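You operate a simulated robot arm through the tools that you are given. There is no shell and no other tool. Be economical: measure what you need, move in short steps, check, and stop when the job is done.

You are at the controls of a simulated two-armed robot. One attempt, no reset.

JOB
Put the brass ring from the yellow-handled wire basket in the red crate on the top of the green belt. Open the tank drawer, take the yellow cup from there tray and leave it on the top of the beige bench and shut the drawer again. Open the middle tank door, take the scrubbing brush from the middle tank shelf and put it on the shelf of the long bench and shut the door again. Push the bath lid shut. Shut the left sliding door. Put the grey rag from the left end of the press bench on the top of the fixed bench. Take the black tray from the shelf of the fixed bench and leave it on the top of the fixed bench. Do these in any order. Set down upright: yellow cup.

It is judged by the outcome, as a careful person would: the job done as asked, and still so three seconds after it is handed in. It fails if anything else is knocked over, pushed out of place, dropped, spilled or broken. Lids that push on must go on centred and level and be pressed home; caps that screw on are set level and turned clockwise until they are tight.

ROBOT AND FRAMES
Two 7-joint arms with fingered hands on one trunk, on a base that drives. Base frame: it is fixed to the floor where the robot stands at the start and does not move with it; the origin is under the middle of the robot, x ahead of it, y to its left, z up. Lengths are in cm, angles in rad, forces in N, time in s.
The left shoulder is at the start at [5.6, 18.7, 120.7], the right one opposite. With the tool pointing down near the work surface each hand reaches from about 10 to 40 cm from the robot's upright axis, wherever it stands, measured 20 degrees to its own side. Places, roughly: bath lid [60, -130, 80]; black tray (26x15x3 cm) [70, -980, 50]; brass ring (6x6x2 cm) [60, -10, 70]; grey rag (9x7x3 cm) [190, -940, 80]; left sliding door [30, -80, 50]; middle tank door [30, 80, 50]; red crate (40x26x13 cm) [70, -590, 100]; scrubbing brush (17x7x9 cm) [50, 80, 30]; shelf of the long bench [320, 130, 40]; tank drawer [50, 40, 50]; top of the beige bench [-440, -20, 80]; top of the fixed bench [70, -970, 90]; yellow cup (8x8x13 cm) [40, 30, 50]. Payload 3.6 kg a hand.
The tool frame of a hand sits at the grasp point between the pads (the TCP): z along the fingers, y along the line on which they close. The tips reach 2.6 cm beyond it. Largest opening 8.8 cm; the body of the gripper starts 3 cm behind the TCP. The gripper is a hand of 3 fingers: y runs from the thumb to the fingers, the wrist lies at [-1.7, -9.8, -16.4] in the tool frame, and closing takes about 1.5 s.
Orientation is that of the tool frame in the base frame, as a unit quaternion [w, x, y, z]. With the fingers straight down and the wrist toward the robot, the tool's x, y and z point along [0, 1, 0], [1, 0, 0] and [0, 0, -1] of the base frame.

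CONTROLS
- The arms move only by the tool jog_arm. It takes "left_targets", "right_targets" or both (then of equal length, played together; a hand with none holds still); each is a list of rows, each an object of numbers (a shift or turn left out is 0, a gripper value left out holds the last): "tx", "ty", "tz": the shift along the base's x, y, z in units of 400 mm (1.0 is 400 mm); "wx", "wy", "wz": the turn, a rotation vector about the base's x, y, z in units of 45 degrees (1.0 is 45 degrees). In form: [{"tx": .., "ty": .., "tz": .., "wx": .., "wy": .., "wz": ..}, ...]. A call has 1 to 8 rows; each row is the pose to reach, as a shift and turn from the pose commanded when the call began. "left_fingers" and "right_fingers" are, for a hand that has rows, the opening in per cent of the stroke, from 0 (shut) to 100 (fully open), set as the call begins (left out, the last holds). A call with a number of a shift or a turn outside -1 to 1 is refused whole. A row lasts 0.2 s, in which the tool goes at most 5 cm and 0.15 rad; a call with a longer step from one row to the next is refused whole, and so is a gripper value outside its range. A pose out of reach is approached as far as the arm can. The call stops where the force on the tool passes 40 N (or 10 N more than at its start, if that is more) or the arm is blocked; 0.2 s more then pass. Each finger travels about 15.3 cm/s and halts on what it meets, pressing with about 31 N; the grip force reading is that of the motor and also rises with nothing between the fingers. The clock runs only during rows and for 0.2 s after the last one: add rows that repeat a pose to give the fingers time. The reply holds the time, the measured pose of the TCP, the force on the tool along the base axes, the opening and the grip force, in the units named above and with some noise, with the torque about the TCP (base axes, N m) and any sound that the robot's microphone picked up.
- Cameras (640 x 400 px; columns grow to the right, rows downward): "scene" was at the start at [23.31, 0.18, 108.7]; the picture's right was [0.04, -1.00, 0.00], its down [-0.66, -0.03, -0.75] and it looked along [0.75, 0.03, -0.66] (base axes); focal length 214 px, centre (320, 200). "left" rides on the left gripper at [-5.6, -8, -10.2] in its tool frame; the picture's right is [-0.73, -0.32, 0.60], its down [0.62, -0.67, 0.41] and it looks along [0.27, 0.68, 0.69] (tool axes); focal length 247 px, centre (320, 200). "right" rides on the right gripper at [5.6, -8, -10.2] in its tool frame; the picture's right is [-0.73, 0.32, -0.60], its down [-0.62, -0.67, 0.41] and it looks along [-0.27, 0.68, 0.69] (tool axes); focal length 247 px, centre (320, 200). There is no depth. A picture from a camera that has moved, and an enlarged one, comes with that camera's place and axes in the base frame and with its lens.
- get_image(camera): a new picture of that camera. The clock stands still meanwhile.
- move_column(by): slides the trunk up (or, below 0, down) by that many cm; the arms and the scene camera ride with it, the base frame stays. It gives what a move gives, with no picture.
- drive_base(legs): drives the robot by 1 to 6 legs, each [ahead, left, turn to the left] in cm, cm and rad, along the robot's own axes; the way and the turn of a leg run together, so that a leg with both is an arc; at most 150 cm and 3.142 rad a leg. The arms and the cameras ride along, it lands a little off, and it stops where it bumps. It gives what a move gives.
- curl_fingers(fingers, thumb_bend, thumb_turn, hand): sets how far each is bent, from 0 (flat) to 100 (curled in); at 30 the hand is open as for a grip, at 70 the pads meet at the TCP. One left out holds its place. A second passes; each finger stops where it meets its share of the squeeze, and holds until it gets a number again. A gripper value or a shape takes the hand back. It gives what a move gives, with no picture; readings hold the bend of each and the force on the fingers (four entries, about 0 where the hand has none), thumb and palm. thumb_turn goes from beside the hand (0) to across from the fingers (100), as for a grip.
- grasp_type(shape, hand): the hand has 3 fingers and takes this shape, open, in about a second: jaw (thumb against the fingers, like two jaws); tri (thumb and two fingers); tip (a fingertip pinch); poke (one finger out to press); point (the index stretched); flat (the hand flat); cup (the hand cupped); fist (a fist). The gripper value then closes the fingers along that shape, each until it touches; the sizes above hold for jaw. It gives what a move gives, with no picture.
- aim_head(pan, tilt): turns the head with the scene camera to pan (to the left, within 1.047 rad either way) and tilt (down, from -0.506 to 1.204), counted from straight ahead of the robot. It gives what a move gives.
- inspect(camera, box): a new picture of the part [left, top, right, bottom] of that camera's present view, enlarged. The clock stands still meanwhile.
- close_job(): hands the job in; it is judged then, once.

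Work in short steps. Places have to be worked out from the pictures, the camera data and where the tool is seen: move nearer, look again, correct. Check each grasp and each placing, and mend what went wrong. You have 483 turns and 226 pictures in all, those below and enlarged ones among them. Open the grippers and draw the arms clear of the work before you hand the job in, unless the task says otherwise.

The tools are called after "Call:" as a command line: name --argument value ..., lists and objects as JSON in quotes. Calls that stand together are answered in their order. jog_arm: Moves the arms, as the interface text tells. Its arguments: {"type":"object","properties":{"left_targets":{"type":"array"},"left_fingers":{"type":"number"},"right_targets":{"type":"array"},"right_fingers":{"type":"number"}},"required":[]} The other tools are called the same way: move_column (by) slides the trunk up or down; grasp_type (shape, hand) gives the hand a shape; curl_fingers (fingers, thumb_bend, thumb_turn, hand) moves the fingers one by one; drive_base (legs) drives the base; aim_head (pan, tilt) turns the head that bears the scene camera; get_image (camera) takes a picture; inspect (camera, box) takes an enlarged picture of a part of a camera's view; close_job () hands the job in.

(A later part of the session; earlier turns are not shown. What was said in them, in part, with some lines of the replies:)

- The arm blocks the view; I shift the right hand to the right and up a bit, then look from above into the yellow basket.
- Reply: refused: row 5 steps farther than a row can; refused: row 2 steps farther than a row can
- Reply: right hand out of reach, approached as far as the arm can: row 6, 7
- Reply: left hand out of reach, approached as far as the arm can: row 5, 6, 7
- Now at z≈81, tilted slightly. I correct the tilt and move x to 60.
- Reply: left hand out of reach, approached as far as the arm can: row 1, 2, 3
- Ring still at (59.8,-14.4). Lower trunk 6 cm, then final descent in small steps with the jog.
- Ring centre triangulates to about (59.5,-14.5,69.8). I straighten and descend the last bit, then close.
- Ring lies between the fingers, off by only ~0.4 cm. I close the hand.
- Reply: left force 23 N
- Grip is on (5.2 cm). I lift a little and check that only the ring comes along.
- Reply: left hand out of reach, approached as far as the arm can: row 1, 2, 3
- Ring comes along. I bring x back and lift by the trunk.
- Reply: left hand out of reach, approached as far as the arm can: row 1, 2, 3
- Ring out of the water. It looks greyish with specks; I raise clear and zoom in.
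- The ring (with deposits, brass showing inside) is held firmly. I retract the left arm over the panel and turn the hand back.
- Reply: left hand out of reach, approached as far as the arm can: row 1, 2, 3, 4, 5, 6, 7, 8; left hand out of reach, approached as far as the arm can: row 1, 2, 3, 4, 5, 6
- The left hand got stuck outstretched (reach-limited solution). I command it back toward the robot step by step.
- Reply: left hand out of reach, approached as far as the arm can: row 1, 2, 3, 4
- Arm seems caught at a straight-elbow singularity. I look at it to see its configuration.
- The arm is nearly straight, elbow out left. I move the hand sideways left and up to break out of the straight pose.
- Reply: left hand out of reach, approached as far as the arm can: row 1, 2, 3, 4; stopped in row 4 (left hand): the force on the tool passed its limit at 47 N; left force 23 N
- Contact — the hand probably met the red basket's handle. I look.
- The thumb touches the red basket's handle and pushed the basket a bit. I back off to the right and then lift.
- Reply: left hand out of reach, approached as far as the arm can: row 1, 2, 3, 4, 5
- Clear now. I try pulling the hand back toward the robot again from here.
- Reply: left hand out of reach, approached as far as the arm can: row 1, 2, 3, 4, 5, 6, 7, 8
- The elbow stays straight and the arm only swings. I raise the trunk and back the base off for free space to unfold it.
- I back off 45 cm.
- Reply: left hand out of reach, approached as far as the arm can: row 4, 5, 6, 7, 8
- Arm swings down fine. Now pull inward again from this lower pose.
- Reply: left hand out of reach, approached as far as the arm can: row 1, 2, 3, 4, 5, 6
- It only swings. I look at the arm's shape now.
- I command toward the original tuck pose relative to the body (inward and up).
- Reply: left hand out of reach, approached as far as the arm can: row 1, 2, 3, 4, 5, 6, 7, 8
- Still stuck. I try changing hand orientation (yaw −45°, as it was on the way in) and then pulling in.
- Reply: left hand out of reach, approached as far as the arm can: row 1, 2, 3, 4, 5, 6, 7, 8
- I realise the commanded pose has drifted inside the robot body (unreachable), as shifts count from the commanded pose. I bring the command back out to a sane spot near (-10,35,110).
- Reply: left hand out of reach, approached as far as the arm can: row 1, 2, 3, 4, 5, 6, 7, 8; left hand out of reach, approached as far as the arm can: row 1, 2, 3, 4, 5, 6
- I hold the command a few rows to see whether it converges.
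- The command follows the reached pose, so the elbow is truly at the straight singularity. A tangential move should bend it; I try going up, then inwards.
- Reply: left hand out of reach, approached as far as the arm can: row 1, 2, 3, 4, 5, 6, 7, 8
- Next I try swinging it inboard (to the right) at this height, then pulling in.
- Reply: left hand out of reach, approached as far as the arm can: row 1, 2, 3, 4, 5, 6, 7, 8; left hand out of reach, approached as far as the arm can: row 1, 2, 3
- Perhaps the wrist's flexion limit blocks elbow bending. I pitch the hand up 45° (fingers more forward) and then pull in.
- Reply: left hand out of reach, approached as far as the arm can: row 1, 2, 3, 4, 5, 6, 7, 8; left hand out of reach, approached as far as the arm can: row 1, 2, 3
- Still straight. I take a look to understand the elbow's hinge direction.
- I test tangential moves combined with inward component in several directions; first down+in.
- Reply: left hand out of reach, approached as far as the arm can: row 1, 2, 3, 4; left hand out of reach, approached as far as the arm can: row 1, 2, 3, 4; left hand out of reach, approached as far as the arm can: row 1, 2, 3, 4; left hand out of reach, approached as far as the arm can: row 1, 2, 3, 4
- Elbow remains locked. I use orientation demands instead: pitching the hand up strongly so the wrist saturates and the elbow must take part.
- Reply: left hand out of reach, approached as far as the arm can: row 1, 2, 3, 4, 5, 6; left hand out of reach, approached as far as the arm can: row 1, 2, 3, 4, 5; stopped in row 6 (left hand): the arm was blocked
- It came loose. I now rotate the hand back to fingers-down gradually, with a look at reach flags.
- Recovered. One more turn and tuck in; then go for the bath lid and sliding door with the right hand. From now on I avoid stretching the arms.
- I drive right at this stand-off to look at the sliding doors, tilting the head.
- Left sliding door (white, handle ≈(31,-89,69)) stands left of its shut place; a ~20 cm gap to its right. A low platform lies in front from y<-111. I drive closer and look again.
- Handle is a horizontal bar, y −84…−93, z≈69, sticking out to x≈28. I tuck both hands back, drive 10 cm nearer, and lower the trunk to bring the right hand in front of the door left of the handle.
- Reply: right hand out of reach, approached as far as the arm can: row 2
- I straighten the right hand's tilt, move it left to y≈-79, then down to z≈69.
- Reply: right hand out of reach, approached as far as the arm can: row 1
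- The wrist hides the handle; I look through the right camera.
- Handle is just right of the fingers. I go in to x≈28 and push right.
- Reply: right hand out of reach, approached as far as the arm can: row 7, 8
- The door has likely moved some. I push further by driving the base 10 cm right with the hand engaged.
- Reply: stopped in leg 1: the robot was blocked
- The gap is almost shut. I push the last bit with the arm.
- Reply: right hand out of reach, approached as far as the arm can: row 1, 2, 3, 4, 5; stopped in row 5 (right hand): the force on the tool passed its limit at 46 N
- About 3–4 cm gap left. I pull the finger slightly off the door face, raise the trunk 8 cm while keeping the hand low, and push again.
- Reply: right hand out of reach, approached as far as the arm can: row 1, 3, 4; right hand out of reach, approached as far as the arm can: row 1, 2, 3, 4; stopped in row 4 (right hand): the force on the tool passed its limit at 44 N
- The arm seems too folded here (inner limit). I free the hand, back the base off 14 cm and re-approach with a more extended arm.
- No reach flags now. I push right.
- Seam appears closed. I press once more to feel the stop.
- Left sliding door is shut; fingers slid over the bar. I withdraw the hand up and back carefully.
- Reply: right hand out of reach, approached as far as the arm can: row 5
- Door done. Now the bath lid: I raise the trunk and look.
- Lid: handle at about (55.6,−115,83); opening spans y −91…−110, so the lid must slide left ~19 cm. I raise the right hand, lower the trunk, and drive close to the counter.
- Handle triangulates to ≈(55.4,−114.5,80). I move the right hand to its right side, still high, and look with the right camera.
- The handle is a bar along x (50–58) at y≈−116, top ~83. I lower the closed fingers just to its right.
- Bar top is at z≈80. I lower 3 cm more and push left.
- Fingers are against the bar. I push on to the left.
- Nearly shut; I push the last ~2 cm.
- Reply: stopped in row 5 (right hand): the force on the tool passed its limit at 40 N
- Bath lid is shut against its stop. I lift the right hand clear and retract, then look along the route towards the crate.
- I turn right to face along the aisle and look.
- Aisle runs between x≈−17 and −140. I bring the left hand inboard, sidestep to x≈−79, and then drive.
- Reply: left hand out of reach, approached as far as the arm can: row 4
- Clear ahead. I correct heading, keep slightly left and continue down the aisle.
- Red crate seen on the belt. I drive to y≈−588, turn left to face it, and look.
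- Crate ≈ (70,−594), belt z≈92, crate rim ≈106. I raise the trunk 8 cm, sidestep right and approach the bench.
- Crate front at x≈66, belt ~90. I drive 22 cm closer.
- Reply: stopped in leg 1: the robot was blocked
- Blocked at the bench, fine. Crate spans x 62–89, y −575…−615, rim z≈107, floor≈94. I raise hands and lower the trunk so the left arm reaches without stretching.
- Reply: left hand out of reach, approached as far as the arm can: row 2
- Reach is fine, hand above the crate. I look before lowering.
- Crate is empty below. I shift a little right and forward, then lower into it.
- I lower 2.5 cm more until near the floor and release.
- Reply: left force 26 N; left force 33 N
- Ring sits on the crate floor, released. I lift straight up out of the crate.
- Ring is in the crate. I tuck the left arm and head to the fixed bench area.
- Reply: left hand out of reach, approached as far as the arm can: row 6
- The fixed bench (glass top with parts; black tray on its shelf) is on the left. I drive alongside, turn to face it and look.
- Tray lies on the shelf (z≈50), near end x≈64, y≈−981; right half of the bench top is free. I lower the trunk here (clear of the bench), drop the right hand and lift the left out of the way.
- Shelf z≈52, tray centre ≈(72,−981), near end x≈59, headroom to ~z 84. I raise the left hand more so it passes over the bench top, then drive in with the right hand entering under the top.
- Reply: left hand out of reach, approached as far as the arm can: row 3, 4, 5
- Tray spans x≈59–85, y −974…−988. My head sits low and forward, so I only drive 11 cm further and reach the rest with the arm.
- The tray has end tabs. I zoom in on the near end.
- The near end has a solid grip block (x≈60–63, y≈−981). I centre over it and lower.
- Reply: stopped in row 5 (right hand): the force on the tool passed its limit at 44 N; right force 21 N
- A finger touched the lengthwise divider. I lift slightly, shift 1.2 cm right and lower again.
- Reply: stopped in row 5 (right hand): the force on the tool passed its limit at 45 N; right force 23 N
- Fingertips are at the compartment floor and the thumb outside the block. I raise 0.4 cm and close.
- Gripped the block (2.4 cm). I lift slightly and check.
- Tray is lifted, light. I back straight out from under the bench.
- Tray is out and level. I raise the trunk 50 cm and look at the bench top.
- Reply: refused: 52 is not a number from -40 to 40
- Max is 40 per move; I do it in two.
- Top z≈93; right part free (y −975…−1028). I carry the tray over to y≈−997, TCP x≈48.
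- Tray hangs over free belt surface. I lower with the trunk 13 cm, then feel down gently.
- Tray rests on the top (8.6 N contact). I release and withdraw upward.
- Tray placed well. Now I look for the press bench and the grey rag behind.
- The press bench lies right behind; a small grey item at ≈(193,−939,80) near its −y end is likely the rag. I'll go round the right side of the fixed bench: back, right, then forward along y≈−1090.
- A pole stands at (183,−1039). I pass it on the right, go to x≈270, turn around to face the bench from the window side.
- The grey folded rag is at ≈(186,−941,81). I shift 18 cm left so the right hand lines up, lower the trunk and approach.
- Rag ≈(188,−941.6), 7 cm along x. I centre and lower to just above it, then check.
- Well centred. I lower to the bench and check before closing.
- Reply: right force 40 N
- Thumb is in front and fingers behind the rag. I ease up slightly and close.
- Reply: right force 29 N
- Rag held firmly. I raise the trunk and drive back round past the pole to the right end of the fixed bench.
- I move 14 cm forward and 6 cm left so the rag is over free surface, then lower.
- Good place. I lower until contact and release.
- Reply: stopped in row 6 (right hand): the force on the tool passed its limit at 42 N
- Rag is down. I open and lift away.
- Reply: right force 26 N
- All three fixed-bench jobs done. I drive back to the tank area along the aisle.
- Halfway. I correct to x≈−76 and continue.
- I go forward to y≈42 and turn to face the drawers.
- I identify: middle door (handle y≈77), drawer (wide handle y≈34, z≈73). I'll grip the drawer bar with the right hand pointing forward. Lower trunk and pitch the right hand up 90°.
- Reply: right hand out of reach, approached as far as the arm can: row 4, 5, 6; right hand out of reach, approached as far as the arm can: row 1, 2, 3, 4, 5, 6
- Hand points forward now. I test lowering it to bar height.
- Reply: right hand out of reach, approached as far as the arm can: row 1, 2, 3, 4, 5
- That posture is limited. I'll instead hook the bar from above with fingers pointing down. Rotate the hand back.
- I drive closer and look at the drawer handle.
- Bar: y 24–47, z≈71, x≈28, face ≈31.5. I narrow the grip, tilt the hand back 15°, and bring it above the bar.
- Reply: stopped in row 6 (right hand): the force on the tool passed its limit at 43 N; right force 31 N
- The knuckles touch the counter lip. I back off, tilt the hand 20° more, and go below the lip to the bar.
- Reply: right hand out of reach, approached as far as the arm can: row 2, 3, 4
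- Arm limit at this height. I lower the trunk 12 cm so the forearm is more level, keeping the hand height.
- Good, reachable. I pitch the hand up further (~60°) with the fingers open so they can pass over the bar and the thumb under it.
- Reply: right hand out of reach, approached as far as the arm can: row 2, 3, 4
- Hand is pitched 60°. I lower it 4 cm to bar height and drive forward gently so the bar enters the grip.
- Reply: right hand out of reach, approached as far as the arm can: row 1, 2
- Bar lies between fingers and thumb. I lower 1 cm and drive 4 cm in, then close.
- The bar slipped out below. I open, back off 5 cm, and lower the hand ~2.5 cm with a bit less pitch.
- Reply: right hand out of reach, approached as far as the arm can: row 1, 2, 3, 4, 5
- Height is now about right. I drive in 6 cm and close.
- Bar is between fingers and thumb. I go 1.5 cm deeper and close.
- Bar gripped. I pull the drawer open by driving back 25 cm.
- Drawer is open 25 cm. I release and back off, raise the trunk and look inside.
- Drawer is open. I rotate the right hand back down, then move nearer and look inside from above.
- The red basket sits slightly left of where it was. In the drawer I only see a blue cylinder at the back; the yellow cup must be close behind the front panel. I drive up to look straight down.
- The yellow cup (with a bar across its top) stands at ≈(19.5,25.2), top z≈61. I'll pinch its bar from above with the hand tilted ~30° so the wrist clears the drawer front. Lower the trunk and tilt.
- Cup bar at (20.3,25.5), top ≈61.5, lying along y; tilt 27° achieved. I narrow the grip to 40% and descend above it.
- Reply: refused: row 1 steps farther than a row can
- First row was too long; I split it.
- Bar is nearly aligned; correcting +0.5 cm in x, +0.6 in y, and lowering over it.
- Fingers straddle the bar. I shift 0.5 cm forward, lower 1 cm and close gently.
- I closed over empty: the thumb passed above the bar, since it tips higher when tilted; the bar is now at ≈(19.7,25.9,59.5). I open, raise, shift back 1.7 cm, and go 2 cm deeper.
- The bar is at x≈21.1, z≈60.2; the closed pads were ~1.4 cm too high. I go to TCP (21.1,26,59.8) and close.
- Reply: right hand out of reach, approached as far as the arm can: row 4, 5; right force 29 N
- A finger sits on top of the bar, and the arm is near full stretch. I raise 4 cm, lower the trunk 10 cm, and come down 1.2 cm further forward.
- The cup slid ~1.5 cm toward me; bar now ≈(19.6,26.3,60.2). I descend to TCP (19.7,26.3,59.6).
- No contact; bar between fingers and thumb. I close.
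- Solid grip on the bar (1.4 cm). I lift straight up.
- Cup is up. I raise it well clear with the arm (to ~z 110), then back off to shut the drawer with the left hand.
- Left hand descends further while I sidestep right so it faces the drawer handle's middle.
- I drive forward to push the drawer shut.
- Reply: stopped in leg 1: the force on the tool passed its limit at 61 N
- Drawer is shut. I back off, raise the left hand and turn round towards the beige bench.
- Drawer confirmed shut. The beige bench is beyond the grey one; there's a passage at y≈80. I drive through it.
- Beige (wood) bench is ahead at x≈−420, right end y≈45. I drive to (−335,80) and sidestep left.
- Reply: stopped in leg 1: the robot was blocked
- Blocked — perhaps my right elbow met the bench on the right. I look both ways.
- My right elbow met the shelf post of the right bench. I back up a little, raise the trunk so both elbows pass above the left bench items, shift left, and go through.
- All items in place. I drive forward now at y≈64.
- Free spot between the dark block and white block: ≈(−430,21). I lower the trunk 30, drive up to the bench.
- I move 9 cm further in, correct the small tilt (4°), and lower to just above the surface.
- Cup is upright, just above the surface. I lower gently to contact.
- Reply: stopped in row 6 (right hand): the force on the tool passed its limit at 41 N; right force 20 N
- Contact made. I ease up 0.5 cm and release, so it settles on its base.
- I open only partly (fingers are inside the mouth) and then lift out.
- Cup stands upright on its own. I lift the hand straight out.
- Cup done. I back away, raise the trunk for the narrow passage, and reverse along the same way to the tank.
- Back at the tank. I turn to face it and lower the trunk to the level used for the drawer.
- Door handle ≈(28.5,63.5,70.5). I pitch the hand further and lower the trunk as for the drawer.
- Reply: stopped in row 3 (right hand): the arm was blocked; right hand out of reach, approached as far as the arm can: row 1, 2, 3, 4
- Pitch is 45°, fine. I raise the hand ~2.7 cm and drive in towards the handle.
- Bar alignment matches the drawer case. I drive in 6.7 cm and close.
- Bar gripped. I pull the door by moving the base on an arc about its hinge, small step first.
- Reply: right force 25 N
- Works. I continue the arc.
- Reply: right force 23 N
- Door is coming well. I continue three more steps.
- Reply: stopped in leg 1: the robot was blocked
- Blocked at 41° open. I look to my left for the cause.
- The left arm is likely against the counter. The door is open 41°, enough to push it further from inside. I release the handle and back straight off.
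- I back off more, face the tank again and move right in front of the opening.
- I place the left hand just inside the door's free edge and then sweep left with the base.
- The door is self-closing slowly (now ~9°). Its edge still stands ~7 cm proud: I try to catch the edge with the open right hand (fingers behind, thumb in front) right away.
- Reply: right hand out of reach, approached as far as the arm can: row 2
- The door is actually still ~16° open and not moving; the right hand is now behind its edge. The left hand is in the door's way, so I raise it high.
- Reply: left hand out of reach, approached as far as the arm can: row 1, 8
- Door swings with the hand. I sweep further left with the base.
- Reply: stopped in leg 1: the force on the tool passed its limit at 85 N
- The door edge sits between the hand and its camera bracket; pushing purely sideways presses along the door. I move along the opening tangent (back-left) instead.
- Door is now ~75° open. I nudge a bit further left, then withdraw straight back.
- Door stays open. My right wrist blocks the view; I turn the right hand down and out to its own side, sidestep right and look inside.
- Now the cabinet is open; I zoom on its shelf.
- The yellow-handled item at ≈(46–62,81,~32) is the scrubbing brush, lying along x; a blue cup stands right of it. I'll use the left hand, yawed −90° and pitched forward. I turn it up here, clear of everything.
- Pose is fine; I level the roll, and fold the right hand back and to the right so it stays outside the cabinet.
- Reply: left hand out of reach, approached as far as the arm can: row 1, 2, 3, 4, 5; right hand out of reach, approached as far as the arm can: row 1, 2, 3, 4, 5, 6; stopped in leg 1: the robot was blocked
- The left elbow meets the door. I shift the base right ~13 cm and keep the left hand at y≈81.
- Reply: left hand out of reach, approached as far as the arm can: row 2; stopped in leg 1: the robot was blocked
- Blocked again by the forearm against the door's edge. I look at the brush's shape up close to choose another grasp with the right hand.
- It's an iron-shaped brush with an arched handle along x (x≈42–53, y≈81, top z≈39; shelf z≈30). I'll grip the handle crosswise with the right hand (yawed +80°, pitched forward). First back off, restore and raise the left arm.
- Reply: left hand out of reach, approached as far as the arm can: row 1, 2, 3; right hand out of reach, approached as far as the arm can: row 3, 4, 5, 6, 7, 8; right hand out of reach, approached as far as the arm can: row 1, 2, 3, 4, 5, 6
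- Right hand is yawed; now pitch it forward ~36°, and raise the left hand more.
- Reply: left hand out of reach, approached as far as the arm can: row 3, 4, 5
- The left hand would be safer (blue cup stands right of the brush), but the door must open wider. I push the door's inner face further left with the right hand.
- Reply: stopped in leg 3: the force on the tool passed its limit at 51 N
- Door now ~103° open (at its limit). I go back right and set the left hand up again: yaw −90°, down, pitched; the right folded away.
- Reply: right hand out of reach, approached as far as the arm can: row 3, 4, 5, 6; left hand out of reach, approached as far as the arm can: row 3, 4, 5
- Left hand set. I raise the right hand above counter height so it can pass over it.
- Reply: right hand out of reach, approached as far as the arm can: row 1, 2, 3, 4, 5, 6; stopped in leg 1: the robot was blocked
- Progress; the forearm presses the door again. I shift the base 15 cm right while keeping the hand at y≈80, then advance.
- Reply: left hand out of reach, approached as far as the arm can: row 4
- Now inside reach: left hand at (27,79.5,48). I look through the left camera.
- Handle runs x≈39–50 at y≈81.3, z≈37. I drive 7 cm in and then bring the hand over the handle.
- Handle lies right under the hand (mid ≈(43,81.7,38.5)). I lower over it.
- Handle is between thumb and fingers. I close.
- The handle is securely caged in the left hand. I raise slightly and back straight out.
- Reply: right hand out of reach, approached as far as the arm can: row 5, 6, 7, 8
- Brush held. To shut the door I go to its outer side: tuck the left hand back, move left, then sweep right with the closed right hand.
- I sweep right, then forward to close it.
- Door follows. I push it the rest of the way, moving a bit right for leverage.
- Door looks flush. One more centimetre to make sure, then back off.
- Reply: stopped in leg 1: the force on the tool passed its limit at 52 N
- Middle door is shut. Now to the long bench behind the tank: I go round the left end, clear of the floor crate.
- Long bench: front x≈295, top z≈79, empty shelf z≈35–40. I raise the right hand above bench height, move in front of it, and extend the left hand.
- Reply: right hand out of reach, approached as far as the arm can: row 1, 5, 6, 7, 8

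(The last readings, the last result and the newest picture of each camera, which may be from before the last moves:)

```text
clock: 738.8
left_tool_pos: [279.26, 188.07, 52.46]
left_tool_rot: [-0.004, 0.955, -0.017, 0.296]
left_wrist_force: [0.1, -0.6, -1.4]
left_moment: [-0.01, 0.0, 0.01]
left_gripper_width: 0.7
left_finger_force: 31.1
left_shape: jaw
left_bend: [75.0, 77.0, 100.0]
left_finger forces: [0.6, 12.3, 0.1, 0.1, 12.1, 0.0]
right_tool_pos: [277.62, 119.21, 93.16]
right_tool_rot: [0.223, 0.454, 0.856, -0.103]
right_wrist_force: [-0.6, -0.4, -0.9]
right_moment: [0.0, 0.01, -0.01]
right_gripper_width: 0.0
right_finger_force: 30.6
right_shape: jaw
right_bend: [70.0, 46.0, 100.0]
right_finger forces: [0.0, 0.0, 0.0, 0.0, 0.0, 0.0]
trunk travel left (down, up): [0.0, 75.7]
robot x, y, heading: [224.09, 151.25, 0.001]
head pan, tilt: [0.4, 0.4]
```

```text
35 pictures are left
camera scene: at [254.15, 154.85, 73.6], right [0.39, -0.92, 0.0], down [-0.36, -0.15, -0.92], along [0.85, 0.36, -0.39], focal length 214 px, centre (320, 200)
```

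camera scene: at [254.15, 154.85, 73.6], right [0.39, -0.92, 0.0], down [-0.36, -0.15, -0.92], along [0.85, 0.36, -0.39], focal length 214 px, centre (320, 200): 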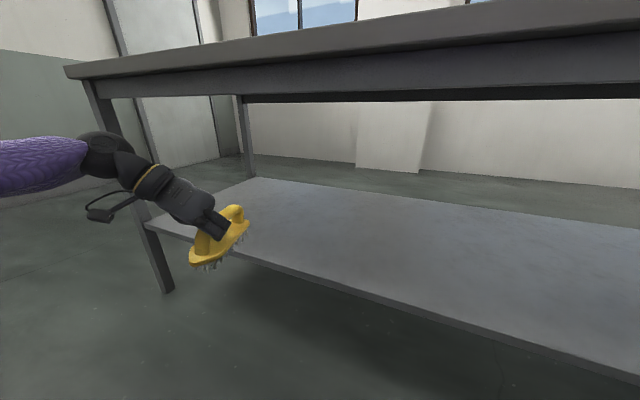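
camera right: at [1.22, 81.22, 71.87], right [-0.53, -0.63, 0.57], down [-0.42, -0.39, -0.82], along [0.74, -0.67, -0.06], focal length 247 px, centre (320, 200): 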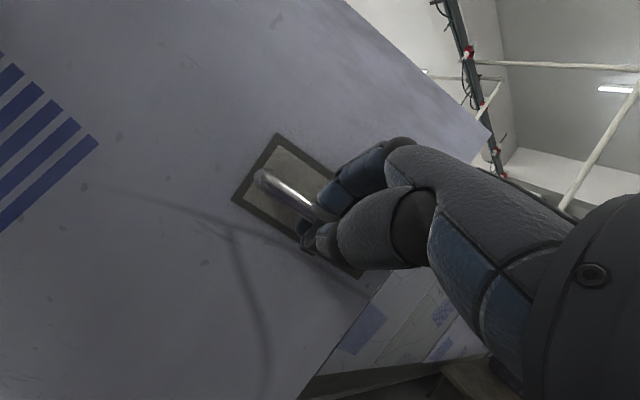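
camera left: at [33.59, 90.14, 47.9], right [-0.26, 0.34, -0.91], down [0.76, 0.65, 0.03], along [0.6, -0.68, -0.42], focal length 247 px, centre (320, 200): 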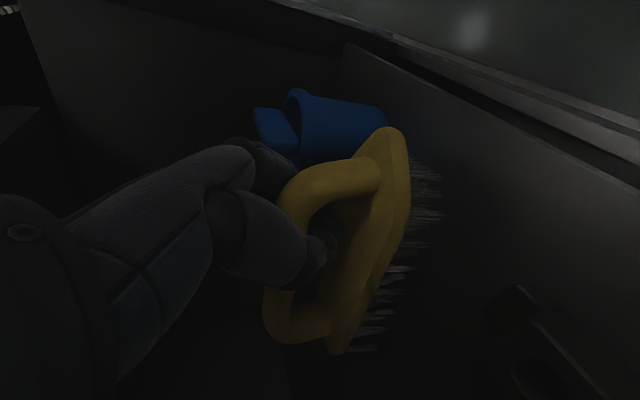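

Shelf surface z≈34. I lower to z≈46.5 outside, then drive in 29 cm.

Call:
jog_arm --left_targets '[{"tz": -0.08}, {"tz": -0.15}]'

Call:
drive_base --legs '[[29, 0, 0]]'

Call:
get_image --camera "scene"

```text
clock: 739.4
left_tool_pos: [279.45, 188.21, 46.54]
left_tool_rot: [-0.003, 0.955, -0.017, 0.297]
left_wrist_force: [0.2, -0.4, -1.7]
left_moment: [0.0, 0.02, 0.01]
left_gripper_width: 0.64
left_finger_force: 31.3
left_shape: jaw
left_bend: [75.0, 77.0, 100.0]
left_finger forces: [0.6, 12.3, 0.0, 0.0, 12.0, 0.0]
right_tool_pos: [277.71, 119.21, 93.29]
right_tool_rot: [0.222, 0.454, 0.857, -0.104]
right_wrist_force: [0.1, -1.2, -0.6]
right_moment: [0.03, 0.02, -0.02]
right_gripper_width: 0.01
right_finger_force: 31.0
right_shape: jaw
right_bend: [70.0, 46.0, 100.0]
right_finger forces: [0.0, 0.0, 0.0, 0.1, 0.0, 0.0]
trunk travel left (down, up): [0.0, 75.7]
robot x, y, heading: [224.21, 151.55, -0.001]
head pan, tilt: [0.4, 0.4]
```

```text
clock: 741.3
left_tool_pos: [308.11, 188.26, 46.46]
left_tool_rot: [-0.004, 0.955, -0.016, 0.295]
left_wrist_force: [0.9, -1.0, -2.3]
left_moment: [0.02, 0.03, -0.02]
left_gripper_width: 0.67
left_finger_force: 31.1
left_shape: jaw
left_bend: [75.0, 77.0, 100.0]
left_finger forces: [0.6, 12.3, 0.0, 0.1, 12.1, 0.0]
right_tool_pos: [306.44, 119.38, 93.19]
right_tool_rot: [0.221, 0.453, 0.857, -0.103]
right_wrist_force: [-0.1, 0.0, -0.3]
right_moment: [-0.01, -0.01, 0.0]
right_gripper_width: 0.0
right_finger_force: 30.5
right_shape: jaw
right_bend: [70.0, 46.0, 100.0]
right_finger forces: [0.0, 0.0, 0.0, 0.0, 0.1, 0.0]
trunk travel left (down, up): [0.0, 75.7]
robot x, y, heading: [252.18, 151.51, 0.005]
head pan, tilt: [0.4, 0.4]
```

```text
34 pictures are left
camera scene: at [282.91, 154.97, 73.6], right [0.39, -0.92, 0.0], down [-0.36, -0.15, -0.92], along [0.85, 0.36, -0.39], focal length 214 px, centre (320, 200)
```

scene: 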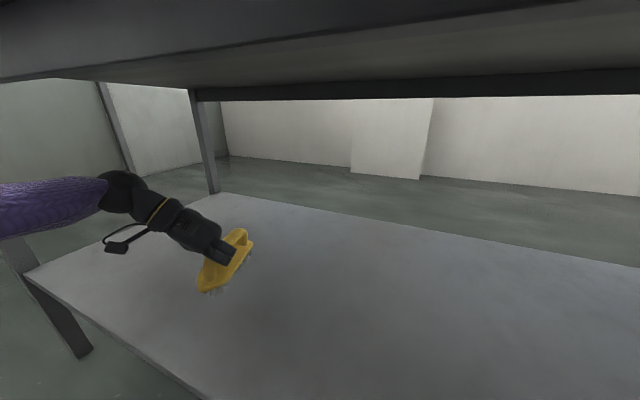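

Over the shelf. I lower gently to contact.

Call:
jog_arm --left_targets '[{"tz": -0.03}, {"tz": -0.06}, {"tz": -0.09}, {"tz": -0.12}, {"tz": -0.15}, {"tz": -0.18}]'

Call:
inspect --camera "scene" --box '[130, 170, 330, 340]'

```text
clock: 742.6
left_tool_pos: [308.74, 188.23, 41.41]
left_tool_rot: [0.0, 0.951, -0.013, 0.308]
left_wrist_force: [-2.1, 0.0, 18.4]
left_moment: [-0.57, -0.03, -0.13]
left_gripper_width: 0.77
left_finger_force: 31.0
left_shape: jaw
left_bend: [77.0, 76.0, 100.0]
left_finger forces: [49.7, 6.9, 0.0, 0.0, 18.0, 0.0]
right_tool_pos: [306.35, 119.32, 93.28]
right_tool_rot: [0.223, 0.453, 0.857, -0.103]
right_wrist_force: [-0.1, -0.7, -0.5]
right_moment: [0.02, 0.02, 0.01]
right_gripper_width: 0.01
right_finger_force: 30.5
right_shape: jaw
right_bend: [70.0, 46.0, 100.0]
right_finger forces: [0.0, 0.0, 0.0, 0.1, 0.1, 0.0]
trunk travel left (down, up): [0.0, 75.7]
robot x, y, heading: [252.75, 151.21, 0.005]
head pan, tilt: [0.4, 0.4]
stopped in row 6 (left hand): the force on the tool passed its limit at 46 N (the readings are from after the stop); the commanded pose is now the measured one
```

```text
2.35 times, centred on (230, 255) of scene
camera zoom: at [282.8, 154.93, 73.66], right [0.39, -0.92, 0.0], down [-0.36, -0.15, -0.92], along [0.85, 0.36, -0.39], focal length 505 px, centre (532, 71)
```

zoom: 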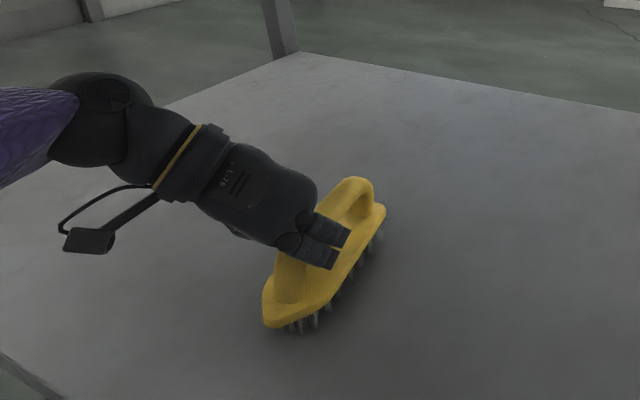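

Brush rests on the shelf. I ease off, open the fingers and check.

Call:
jog_arm --left_targets '[{"tz": 0.01}, {"tz": 0.01}, {"tz": 0.01}, {"tz": 0.01}, {"tz": 0.01}, {"tz": 0.01}, {"tz": 0.01}]' --left_fingers 100

Call:
jog_arm --left_targets '[{"tz": 0.04}, {"tz": 0.09}, {"tz": 0.16}, {"tz": 0.24}, {"tz": 0.3}]'

Call:
inspect --camera "scene" --box '[130, 170, 330, 340]'

```text
clock: 744.2
left_tool_pos: [308.69, 188.4, 41.42]
left_tool_rot: [-0.001, 0.952, -0.014, 0.304]
left_wrist_force: [1.0, 0.0, -0.1]
left_moment: [0.0, 0.04, 0.04]
left_gripper_width: 8.78
left_finger_force: 0.0
left_shape: jaw
left_bend: [30.0, 30.0, 98.0]
left_finger forces: [0.1, 0.1, 0.0, 0.1, 0.0, 0.1]
right_tool_pos: [306.47, 119.28, 93.21]
right_tool_rot: [0.222, 0.452, 0.858, -0.103]
right_wrist_force: [0.7, 0.4, 0.3]
right_moment: [-0.02, 0.01, 0.03]
right_gripper_width: 0.0
right_finger_force: 30.8
right_shape: jaw
right_bend: [70.0, 46.0, 100.0]
right_finger forces: [0.0, 0.0, 0.0, 0.1, 0.0, 0.1]
trunk travel left (down, up): [0.0, 75.7]
robot x, y, heading: [252.77, 151.49, -0.002]
head pan, tilt: [0.4, 0.4]
```

```text
clock: 745.4
left_tool_pos: [308.6, 188.17, 53.23]
left_tool_rot: [-0.001, 0.953, -0.014, 0.303]
left_wrist_force: [0.1, -0.8, 0.0]
left_moment: [-0.01, 0.02, 0.01]
left_gripper_width: 8.77
left_finger_force: 0.1
left_shape: jaw
left_bend: [30.0, 30.0, 98.0]
left_finger forces: [0.1, 0.1, 0.0, 0.1, 0.1, 0.0]
right_tool_pos: [306.38, 119.43, 93.16]
right_tool_rot: [0.223, 0.453, 0.857, -0.102]
right_wrist_force: [0.3, 0.0, -0.8]
right_moment: [0.0, 0.01, -0.01]
right_gripper_width: 0.0
right_finger_force: 31.0
right_shape: jaw
right_bend: [70.0, 46.0, 100.0]
right_finger forces: [0.0, 0.0, 0.0, 0.0, 0.0, 0.1]
trunk travel left (down, up): [0.0, 75.7]
robot x, y, heading: [253.28, 151.3, 0.003]
head pan, tilt: [0.4, 0.4]
```

```text
2.35 times, centred on (230, 255) of scene
camera zoom: at [282.89, 154.97, 73.6], right [0.39, -0.92, 0.0], down [-0.36, -0.15, -0.92], along [0.85, 0.36, -0.39], focal length 505 px, centre (532, 71)
```

zoom: 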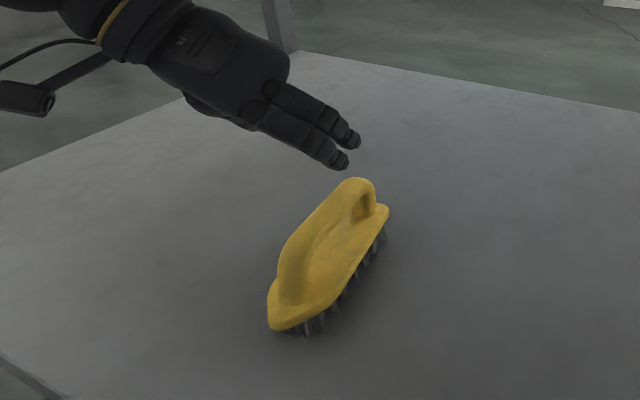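

Brush placed. All tasks are done except I nudged the red-handled basket ~4 cm early on; I'd like to put it back. First I leave the bench and return round to the front of the tank.

Call:
drive_base --legs '[[-80, 0, 0], [0, 122, 0], [-140, 0, 0], [-115, 0, 0], [0, -120, 0], [0, -110, 0]]'

Call:
move_column --by 40

Call:
move_column --by 20

Call:
aim_head --pan 0 --tilt 0.6

Call:
get_image --camera "scene"

```text
clock: 778.3
left_tool_pos: [-29.9, 74.97, 53.09]
left_tool_rot: [0.005, 0.952, -0.033, 0.304]
left_wrist_force: [-0.5, -0.3, -0.4]
left_moment: [0.03, 0.01, 0.0]
left_gripper_width: 8.78
left_finger_force: 0.1
left_shape: jaw
left_bend: [30.0, 30.0, 98.0]
left_finger forces: [0.0, 0.1, 0.0, 0.0, 0.0, 0.0]
right_tool_pos: [-34.82, 6.24, 93.3]
right_tool_rot: [0.22, 0.47, 0.848, -0.108]
right_wrist_force: [-0.4, 0.4, 0.4]
right_moment: [-0.06, 0.01, 0.05]
right_gripper_width: 0.0
right_finger_force: 31.1
right_shape: jaw
right_bend: [70.0, 46.0, 100.0]
right_finger forces: [0.0, 0.0, 0.0, 0.0, 0.0, 0.0]
trunk travel left (down, up): [0.0, 75.7]
robot x, y, heading: [-87.59, 40.59, -0.032]
head pan, tilt: [0.4, 0.4]
```

```text
clock: 782.1
left_tool_pos: [-29.86, 74.91, 93.16]
left_tool_rot: [0.004, 0.952, -0.034, 0.304]
left_wrist_force: [-0.3, 0.1, 0.7]
left_moment: [0.02, 0.02, -0.03]
left_gripper_width: 8.76
left_finger_force: 0.1
left_shape: jaw
left_bend: [30.0, 30.0, 98.0]
left_finger forces: [0.0, 0.0, 0.0, 0.1, 0.0, 0.0]
right_tool_pos: [-46.58, 6.82, 142.71]
right_tool_rot: [0.32, 0.481, 0.814, -0.055]
right_wrist_force: [0.6, 0.4, 0.0]
right_moment: [0.04, -0.01, 0.02]
right_gripper_width: 0.0
right_finger_force: 30.9
right_shape: jaw
right_bend: [70.0, 46.0, 100.0]
right_finger forces: [0.0, 0.0, 0.1, 0.0, 0.0, 0.0]
trunk travel left (down, up): [-40.0, 35.7]
robot x, y, heading: [-87.02, 40.51, -0.036]
head pan, tilt: [0.4, 0.4]
```

```text
clock: 784.3
left_tool_pos: [-29.94, 74.95, 113.29]
left_tool_rot: [0.005, 0.952, -0.034, 0.304]
left_wrist_force: [0.4, -0.4, 0.0]
left_moment: [0.01, -0.01, 0.01]
left_gripper_width: 8.77
left_finger_force: 0.1
left_shape: jaw
left_bend: [30.0, 30.0, 98.0]
left_finger forces: [0.0, 0.0, 0.0, 0.0, 0.0, 0.0]
right_tool_pos: [-47.47, 6.92, 163.31]
right_tool_rot: [0.327, 0.483, 0.811, -0.051]
right_wrist_force: [-0.4, -0.3, -0.3]
right_moment: [0.0, -0.02, -0.02]
right_gripper_width: 0.0
right_finger_force: 31.3
right_shape: jaw
right_bend: [70.0, 46.0, 100.0]
right_finger forces: [0.0, 0.0, 0.1, 0.0, 0.0, 0.0]
trunk travel left (down, up): [-60.0, 15.7]
robot x, y, heading: [-87.15, 40.43, -0.039]
head pan, tilt: [0.4, 0.4]
```

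```text
clock: 785.2
left_tool_pos: [-29.93, 74.93, 113.17]
left_tool_rot: [0.005, 0.952, -0.033, 0.305]
left_wrist_force: [0.3, 0.1, 0.0]
left_moment: [-0.02, -0.01, -0.01]
left_gripper_width: 8.76
left_finger_force: 0.0
left_shape: jaw
left_bend: [30.0, 30.0, 98.0]
left_finger forces: [0.1, 0.1, 0.1, 0.1, 0.0, 0.0]
right_tool_pos: [-47.4, 6.96, 163.29]
right_tool_rot: [0.326, 0.483, 0.811, -0.051]
right_wrist_force: [-0.2, 0.1, 0.1]
right_moment: [-0.01, 0.0, 0.0]
right_gripper_width: 0.02
right_finger_force: 30.7
right_shape: jaw
right_bend: [70.0, 46.0, 100.0]
right_finger forces: [0.0, 0.0, 0.0, 0.0, 0.1, 0.0]
trunk travel left (down, up): [-60.0, 15.7]
robot x, y, heading: [-87.08, 40.4, -0.039]
head pan, tilt: [0.0, 0.6]
```

```text
31 pictures are left
camera scene: at [-65.3, 39.51, 135.87], right [-0.04, -1.0, 0.0], down [-0.56, 0.02, -0.83], along [0.82, -0.03, -0.56], focal length 214 px, centre (320, 200)
```

scene: 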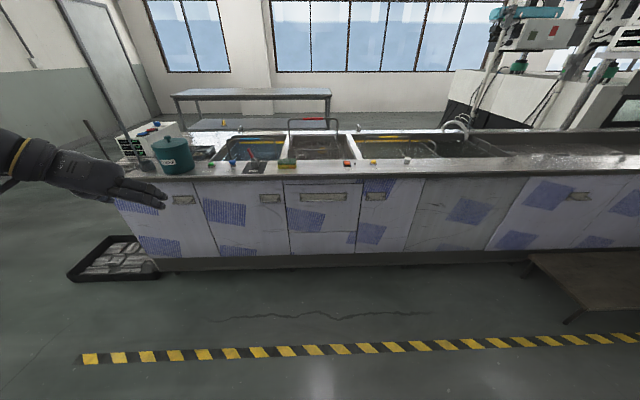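

Everything on the front is shut. I close the left fingers and drive up for a precise look at the red basket.

Call:
jog_arm --left_targets '[{"tz": 0.05}, {"tz": 0.1}, {"tz": 0.15}, {"tz": 0.15}, {"tz": 0.15}, {"tz": 0.15}, {"tz": 0.15}]' --left_fingers 0

Call:
drive_base --legs '[[0, -4, 0.037], [70, 0, 0]]'

Call:
aim_head --pan 0.1 --tilt 0.9

Call:
get_image --camera "scene"

```text
clock: 786.8
left_tool_pos: [-29.98, 74.98, 119.3]
left_tool_rot: [0.005, 0.952, -0.033, 0.304]
left_wrist_force: [0.1, 0.6, -0.7]
left_moment: [0.0, 0.02, 0.02]
left_gripper_width: 0.0
left_finger_force: 30.8
left_shape: jaw
left_bend: [70.0, 46.0, 100.0]
left_finger forces: [0.1, 0.1, 0.0, 0.0, 0.1, 0.0]
right_tool_pos: [-47.41, 6.89, 163.38]
right_tool_rot: [0.327, 0.483, 0.811, -0.051]
right_wrist_force: [0.5, -0.1, 0.4]
right_moment: [-0.01, -0.01, 0.03]
right_gripper_width: 0.02
right_finger_force: 30.8
right_shape: jaw
right_bend: [70.0, 46.0, 100.0]
right_finger forces: [0.1, 0.1, 0.0, 0.1, 0.0, 0.1]
trunk travel left (down, up): [-60.0, 15.7]
robot x, y, heading: [-87.11, 40.72, -0.036]
head pan, tilt: [0.0, 0.6]
```

```text
clock: 791.1
left_tool_pos: [38.49, 72.27, 119.16]
left_tool_rot: [0.001, 0.953, -0.02, 0.303]
left_wrist_force: [-0.6, 0.9, 0.8]
left_moment: [0.02, -0.03, 0.0]
left_gripper_width: 0.0
left_finger_force: 30.8
left_shape: jaw
left_bend: [70.0, 46.0, 100.0]
left_finger forces: [0.0, 0.1, 0.1, 0.1, 0.1, 0.0]
right_tool_pos: [23.03, 3.88, 163.3]
right_tool_rot: [0.327, 0.472, 0.818, -0.045]
right_wrist_force: [0.3, 1.0, 0.4]
right_moment: [-0.03, 0.02, -0.04]
right_gripper_width: 0.0
right_finger_force: 30.9
right_shape: jaw
right_bend: [70.0, 46.0, 100.0]
right_finger forces: [0.1, 0.1, 0.0, 0.0, 0.0, 0.0]
trunk travel left (down, up): [-60.0, 15.7]
robot x, y, heading: [-17.93, 36.04, -0.011]
head pan, tilt: [0.0, 0.6]
```

```text
clock: 791.9
left_tool_pos: [38.55, 72.2, 119.26]
left_tool_rot: [0.001, 0.953, -0.02, 0.304]
left_wrist_force: [0.4, 0.4, 0.5]
left_moment: [0.02, 0.01, -0.01]
left_gripper_width: 0.02
left_finger_force: 31.1
left_shape: jaw
left_bend: [70.0, 46.0, 100.0]
left_finger forces: [0.0, 0.1, 0.0, 0.1, 0.1, 0.0]
right_tool_pos: [22.94, 3.93, 163.29]
right_tool_rot: [0.327, 0.471, 0.818, -0.045]
right_wrist_force: [-0.2, 0.3, -0.5]
right_moment: [0.02, -0.03, 0.0]
right_gripper_width: 0.01
right_finger_force: 30.9
right_shape: jaw
right_bend: [70.0, 46.0, 100.0]
right_finger forces: [0.0, 0.0, 0.0, 0.0, 0.0, 0.0]
trunk travel left (down, up): [-60.0, 15.7]
robot x, y, heading: [-17.97, 36.33, -0.008]
head pan, tilt: [0.099, 0.901]
```

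```text
30 pictures are left
camera scene: at [2.82, 36.58, 133.39], right [0.09, -1.0, 0.0], down [-0.78, -0.07, -0.62], along [0.62, 0.06, -0.78], focal length 214 px, centre (320, 200)
```

scene: 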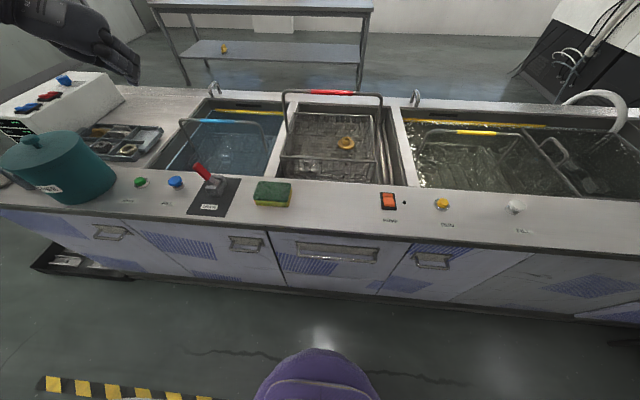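

I zoom on the red basket.

Call:
inspect --camera "scene" --box '[255, 80, 425, 195]'

```text
3.48 times, centred on (340, 138) of scene
camera zoom: at [2.82, 36.58, 133.39], right [0.09, -1.0, 0.0], down [-0.78, -0.07, -0.62], along [0.62, 0.06, -0.78], focal length 746 px, centre (250, 417)
```

zoom: 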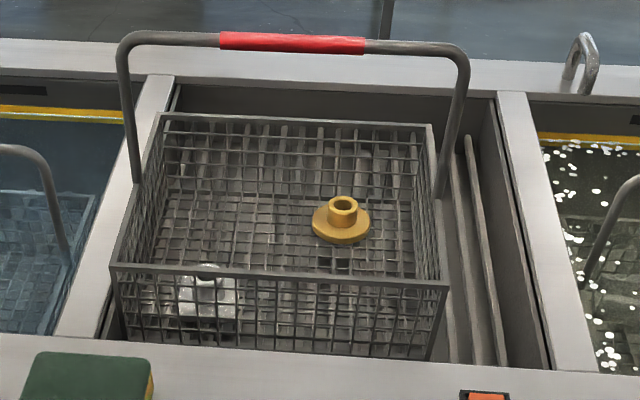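

Handle's left post at ≈(67,54), top z≈103; basket must go ~3.8 cm right. I move the left hand over the bath left of the post, above the blue handle (z≈94).

Call:
drive_base --legs '[[20, 0, 0.008]]'

Call:
move_column --by -18

Call:
jog_arm --left_targets '[{"tx": 0.07, "ty": -0.07}, {"tx": 0.14, "ty": -0.14}, {"tx": 0.2, "ty": -0.22}]'

Call:
get_image --camera "left"

Call:
get_image --camera "scene"

```text
clock: 793.5
left_tool_pos: [58.84, 72.54, 119.27]
left_tool_rot: [0.0, 0.953, -0.017, 0.304]
left_wrist_force: [-0.1, 0.1, 0.3]
left_moment: [0.02, -0.04, 0.02]
left_gripper_width: 0.03
left_finger_force: 30.9
left_shape: jaw
left_bend: [70.0, 46.0, 100.0]
left_finger forces: [0.0, 0.1, 0.0, 0.0, 0.0, 0.0]
right_tool_pos: [43.67, 3.92, 163.27]
right_tool_rot: [0.327, 0.469, 0.819, -0.044]
right_wrist_force: [0.9, 0.3, 0.6]
right_moment: [0.02, 0.02, -0.01]
right_gripper_width: 0.0
right_finger_force: 30.9
right_shape: jaw
right_bend: [70.0, 46.0, 100.0]
right_finger forces: [0.1, 0.0, 0.0, 0.1, 0.0, 0.1]
trunk travel left (down, up): [-60.0, 15.7]
robot x, y, heading: [2.83, 35.82, -0.003]
head pan, tilt: [0.099, 0.901]
```

```text
clock: 795.5
left_tool_pos: [58.71, 72.5, 101.35]
left_tool_rot: [0.0, 0.952, -0.017, 0.304]
left_wrist_force: [-0.3, -0.3, -0.1]
left_moment: [0.01, 0.02, 0.01]
left_gripper_width: 0.01
left_finger_force: 30.5
left_shape: jaw
left_bend: [70.0, 46.0, 100.0]
left_finger forces: [0.0, 0.0, 0.0, 0.1, 0.0, 0.0]
right_tool_pos: [43.6, 4.03, 145.34]
right_tool_rot: [0.327, 0.47, 0.819, -0.045]
right_wrist_force: [0.2, 1.0, -0.3]
right_moment: [-0.01, -0.02, -0.02]
right_gripper_width: 0.02
right_finger_force: 30.7
right_shape: jaw
right_bend: [70.0, 46.0, 100.0]
right_finger forces: [0.1, 0.0, 0.1, 0.1, 0.0, 0.0]
trunk travel left (down, up): [-42.0, 33.7]
robot x, y, heading: [2.36, 36.01, -0.008]
head pan, tilt: [0.099, 0.901]
```

```text
clock: 796.3
left_tool_pos: [66.82, 63.45, 101.05]
left_tool_rot: [-0.001, 0.952, -0.017, 0.304]
left_wrist_force: [-0.7, -0.7, 0.3]
left_moment: [-0.02, 0.02, -0.03]
left_gripper_width: 0.0
left_finger_force: 31.1
left_shape: jaw
left_bend: [70.0, 46.0, 100.0]
left_finger forces: [0.0, 0.0, 0.0, 0.0, 0.0, 0.0]
right_tool_pos: [43.65, 3.84, 145.25]
right_tool_rot: [0.327, 0.469, 0.819, -0.045]
right_wrist_force: [-0.1, 0.1, -0.3]
right_moment: [-0.02, -0.01, 0.01]
right_gripper_width: 0.0
right_finger_force: 31.2
right_shape: jaw
right_bend: [70.0, 46.0, 100.0]
right_finger forces: [0.0, 0.1, 0.0, 0.1, 0.1, 0.1]
trunk travel left (down, up): [-42.0, 33.7]
robot x, y, heading: [2.98, 35.64, -0.005]
head pan, tilt: [0.099, 0.901]
```

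```text
28 pictures are left
camera left: at [56.68, 71.83, 106.35], right [-0.24, 0.34, -0.91], down [0.77, 0.64, 0.03], along [0.59, -0.69, -0.41], focal length 247 px, centre (320, 200)
```

left: 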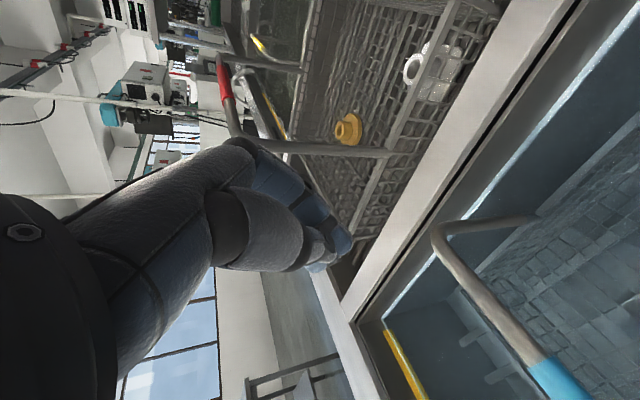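

```text
27 pictures are left
camera scene: at [24.34, 36.5, 114.76], right [0.1, -1.0, 0.0], down [-0.78, -0.08, -0.62], along [0.62, 0.06, -0.78], focal length 214 px, centre (320, 200)
```

scene: 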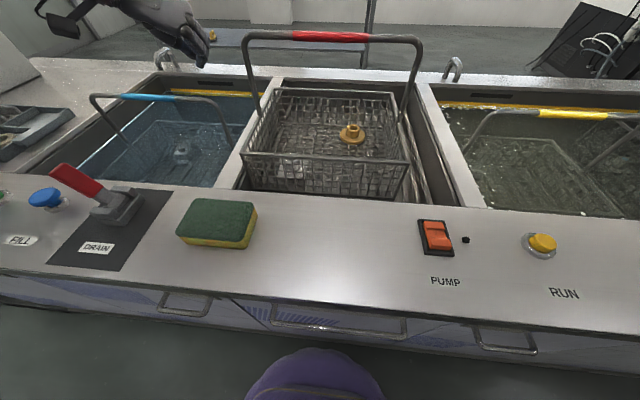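

The post is right of the fingers as expected (≈(66,53.5)). I lower to z≈98 and push right slowly by a total of ~11 cm (≈3.8 cm of basket travel).

Call:
jog_arm --left_targets '[{"tz": -0.07}, {"tz": -0.07, "ty": -0.06}, {"tz": -0.07, "ty": -0.12}, {"tz": -0.07, "ty": -0.17}, {"tz": -0.07, "ty": -0.2}, {"tz": -0.07, "ty": -0.23}]'

Call:
inspect --camera "scene" --box '[180, 20, 480, 210]'

```text
clock: 797.7
left_tool_pos: [66.64, 54.32, 98.37]
left_tool_rot: [0.0, 0.952, -0.017, 0.304]
left_wrist_force: [-0.3, 2.2, -0.3]
left_moment: [-0.04, -0.01, -0.05]
left_gripper_width: 0.0
left_finger_force: 30.5
left_shape: jaw
left_bend: [70.0, 46.0, 100.0]
left_finger forces: [0.0, 1.5, 0.0, 0.0, 0.1, 0.0]
right_tool_pos: [43.57, 3.79, 145.39]
right_tool_rot: [0.328, 0.47, 0.819, -0.045]
right_wrist_force: [-0.1, -0.7, -0.4]
right_moment: [0.02, 0.03, 0.02]
right_gripper_width: 0.0
right_finger_force: 31.0
right_shape: jaw
right_bend: [70.0, 46.0, 100.0]
right_finger forces: [0.1, 0.0, 0.1, 0.0, 0.1, 0.0]
trunk travel left (down, up): [-42.0, 33.7]
robot x, y, heading: [2.82, 35.88, -0.008]
head pan, tilt: [0.099, 0.901]
```

```text
2.11 times, centred on (330, 115) of scene
camera zoom: at [24.27, 36.58, 114.77], right [0.1, -1.0, 0.0], down [-0.78, -0.08, -0.62], along [0.62, 0.06, -0.78], focal length 452 px, centre (299, 379)
```

zoom: 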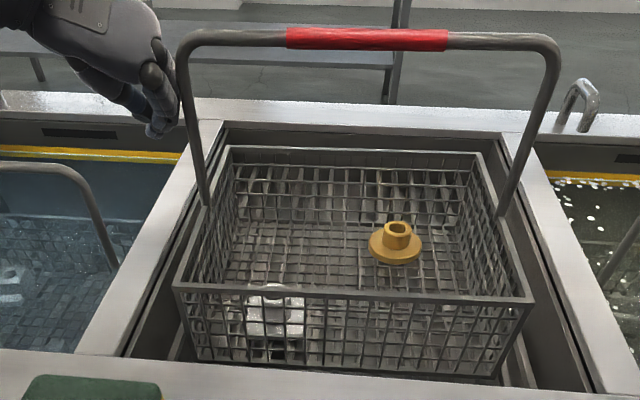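

Basket slid nicely right; about 1 cm more brings back the original gap.

Call:
jog_arm --left_targets '[{"ty": -0.012}, {"ty": -0.025}]'

Call:
jog_arm --left_targets '[{"ty": 0.05}, {"ty": 0.12}, {"ty": 0.2}, {"ty": 0.2, "tz": 0.1}, {"ty": 0.2, "tz": 0.22}, {"ty": 0.2, "tz": 0.34}]'

Call:
inspect --camera "scene" --box '[180, 20, 480, 210]'

```text
clock: 798.3
left_tool_pos: [66.75, 53.47, 98.45]
left_tool_rot: [0.0, 0.953, -0.018, 0.304]
left_wrist_force: [0.3, 2.3, 0.1]
left_moment: [-0.08, 0.0, -0.02]
left_gripper_width: 0.0
left_finger_force: 30.7
left_shape: jaw
left_bend: [70.0, 46.0, 100.0]
left_finger forces: [0.0, 2.3, 0.0, 0.0, 0.1, 0.0]
right_tool_pos: [43.42, 3.95, 145.4]
right_tool_rot: [0.328, 0.47, 0.818, -0.046]
right_wrist_force: [0.0, -0.4, 0.5]
right_moment: [0.01, -0.01, -0.02]
right_gripper_width: 0.02
right_finger_force: 31.3
right_shape: jaw
right_bend: [70.0, 46.0, 100.0]
right_finger forces: [0.1, 0.1, 0.0, 0.0, 0.0, 0.1]
trunk travel left (down, up): [-42.0, 33.7]
robot x, y, heading: [2.55, 36.13, -0.001]
head pan, tilt: [0.099, 0.901]
```

```text
clock: 799.7
left_tool_pos: [66.65, 61.36, 112.48]
left_tool_rot: [0.0, 0.953, -0.017, 0.304]
left_wrist_force: [0.7, -0.9, 0.0]
left_moment: [0.01, 0.02, 0.0]
left_gripper_width: 0.0
left_finger_force: 31.2
left_shape: jaw
left_bend: [70.0, 46.0, 100.0]
left_finger forces: [0.1, 0.0, 0.0, 0.0, 0.0, 0.0]
right_tool_pos: [43.47, 3.77, 145.42]
right_tool_rot: [0.328, 0.47, 0.818, -0.045]
right_wrist_force: [-0.3, 0.5, -0.2]
right_moment: [-0.02, -0.04, -0.01]
right_gripper_width: 0.0
right_finger_force: 30.7
right_shape: jaw
right_bend: [70.0, 46.0, 100.0]
right_finger forces: [0.0, 0.0, 0.0, 0.0, 0.1, 0.1]
trunk travel left (down, up): [-42.0, 33.7]
robot x, y, heading: [2.48, 36.15, -0.001]
head pan, tilt: [0.099, 0.901]
```

```text
2.11 times, centred on (330, 115) of scene
camera zoom: at [24.25, 36.54, 114.78], right [0.1, -1.0, 0.0], down [-0.78, -0.08, -0.62], along [0.62, 0.06, -0.78], focal length 452 px, centre (299, 379)
```

zoom: 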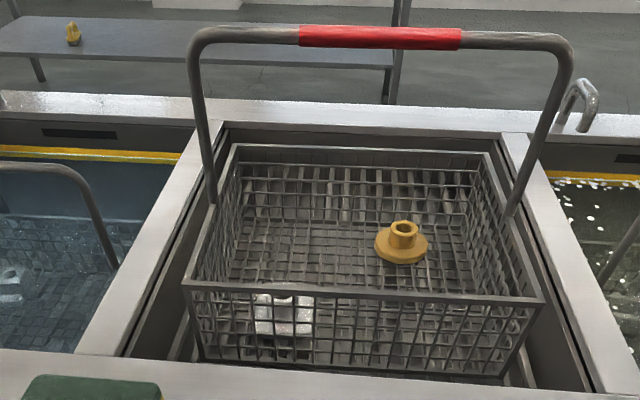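

The red basket is back in place (gap ≈3 cm as at first), contents undisturbed. I back away and open both hands.

Call:
move_column --by 10

Call:
drive_base --legs '[[-70, 0, 0]]'

Call:
jog_arm --left_targets '[{}, {}, {}, {}, {}, {}, {}]' --right_targets '[{}, {}, {}, {}, {}, {}, {}]' --left_fingers 100 --right_fingers 100

Call:
aim_head --pan -0.3 --tilt 0.5

Call:
get_image --camera "scene"

```text
clock: 801.0
left_tool_pos: [66.75, 61.29, 122.03]
left_tool_rot: [-0.001, 0.953, -0.017, 0.303]
left_wrist_force: [0.7, 0.2, -0.5]
left_moment: [0.03, -0.02, 0.0]
left_gripper_width: 0.01
left_finger_force: 30.9
left_shape: jaw
left_bend: [70.0, 46.0, 100.0]
left_finger forces: [0.0, 0.1, 0.0, 0.0, 0.1, 0.0]
right_tool_pos: [43.68, 3.84, 155.27]
right_tool_rot: [0.328, 0.469, 0.819, -0.045]
right_wrist_force: [0.3, -0.4, 0.7]
right_moment: [0.0, 0.03, 0.0]
right_gripper_width: 0.0
right_finger_force: 31.0
right_shape: jaw
right_bend: [70.0, 46.0, 100.0]
right_finger forces: [0.0, 0.0, 0.0, 0.0, 0.0, 0.1]
trunk travel left (down, up): [-52.0, 23.7]
robot x, y, heading: [2.6, 35.89, -0.004]
head pan, tilt: [0.099, 0.901]
```

```text
clock: 804.8
left_tool_pos: [-2.86, 62.09, 122.02]
left_tool_rot: [-0.003, 0.952, -0.008, 0.305]
left_wrist_force: [1.1, -0.5, 1.5]
left_moment: [0.01, 0.0, 0.02]
left_gripper_width: 0.0
left_finger_force: 31.1
left_shape: jaw
left_bend: [70.0, 46.0, 100.0]
left_finger forces: [0.0, 0.0, 0.0, 0.0, 0.1, 0.0]
right_tool_pos: [-25.21, 4.14, 155.33]
right_tool_rot: [0.327, 0.463, 0.823, -0.042]
right_wrist_force: [0.2, -0.3, -0.4]
right_moment: [0.04, 0.01, -0.02]
right_gripper_width: 0.0
right_finger_force: 30.8
right_shape: jaw
right_bend: [70.0, 46.0, 100.0]
right_finger forces: [0.0, 0.0, 0.0, 0.1, 0.1, 0.1]
trunk travel left (down, up): [-52.0, 23.7]
robot x, y, heading: [-66.23, 35.52, 0.017]
head pan, tilt: [0.099, 0.901]
```

```text
clock: 806.4
left_tool_pos: [-3.01, 62.17, 122.06]
left_tool_rot: [-0.002, 0.953, -0.009, 0.304]
left_wrist_force: [0.1, -0.1, 0.2]
left_moment: [0.01, 0.01, 0.01]
left_gripper_width: 8.77
left_finger_force: 0.1
left_shape: jaw
left_bend: [30.0, 30.0, 98.0]
left_finger forces: [0.1, 0.1, 0.1, 0.0, 0.0, 0.0]
right_tool_pos: [-25.17, 4.28, 155.22]
right_tool_rot: [0.328, 0.463, 0.823, -0.043]
right_wrist_force: [0.1, -0.5, -0.3]
right_moment: [0.01, 0.03, 0.0]
right_gripper_width: 8.79
right_finger_force: 0.1
right_shape: jaw
right_bend: [30.0, 30.0, 98.0]
right_finger forces: [0.0, 0.1, 0.0, 0.0, 0.1, 0.0]
trunk travel left (down, up): [-52.0, 23.7]
robot x, y, heading: [-66.86, 35.69, 0.013]
head pan, tilt: [0.099, 0.901]
```

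```text
clock: 807.3
left_tool_pos: [-2.93, 62.04, 122.06]
left_tool_rot: [-0.002, 0.953, -0.009, 0.304]
left_wrist_force: [-0.2, -0.5, 0.8]
left_moment: [-0.01, -0.01, 0.01]
left_gripper_width: 8.79
left_finger_force: 0.0
left_shape: jaw
left_bend: [30.0, 30.0, 98.0]
left_finger forces: [0.0, 0.0, 0.0, 0.0, 0.0, 0.1]
right_tool_pos: [-25.09, 4.11, 155.33]
right_tool_rot: [0.327, 0.463, 0.823, -0.043]
right_wrist_force: [0.3, 0.1, 0.1]
right_moment: [0.0, -0.04, -0.01]
right_gripper_width: 8.8
right_finger_force: 0.0
right_shape: jaw
right_bend: [30.0, 30.0, 98.0]
right_finger forces: [0.0, 0.1, 0.1, 0.1, 0.0, 0.1]
trunk travel left (down, up): [-52.0, 23.7]
robot x, y, heading: [-66.96, 35.57, 0.017]
head pan, tilt: [-0.3, 0.499]
```

```text
24 pictures are left
camera scene: at [-44.48, 33.13, 128.59], right [-0.28, -0.96, 0.0], down [-0.46, 0.14, -0.88], along [0.84, -0.25, -0.48], focal length 214 px, centre (320, 200)
```

scene: 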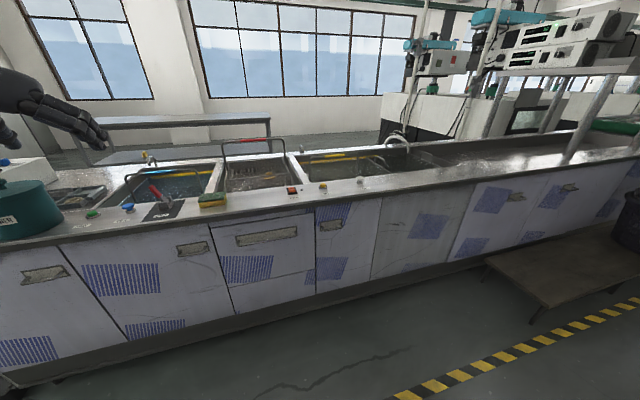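

All doors and the drawer are shut, hands are open and clear. I hand the job in.

Call:
close_job

```text
The job is handed in.
```

I finished all seven tasks and handed the job in; I watched each item settle in place after release, but did not revisit the far benches before handing in.

- **Brass ring:** it is in the red crate on the green belt. It came out of the water coated with a pale deposit, with brass showing on the inner face.
- **Yellow cup:** it stands upright on the beige bench, and the tank drawer is shut.
- **Scrubbing brush:** it is on the shelf of the long bench, and the middle tank door is shut.
- **Bath lid and left sliding door:** both are shut.
- **Grey rag and black tray:** both are on top of the fixed bench.

- **Red-handled basket:** while lifting the ring out I knocked the red-handled basket about 4 cm sideways in its bay. I pushed it back until its gap to the right divider was about 3 cm again, as far as I could judge from the pictures; its contents looked undisturbed.
- **Narrow passage:** on the way to the beige bench my right elbow bumped a shelf post; nothing appeared to have moved.
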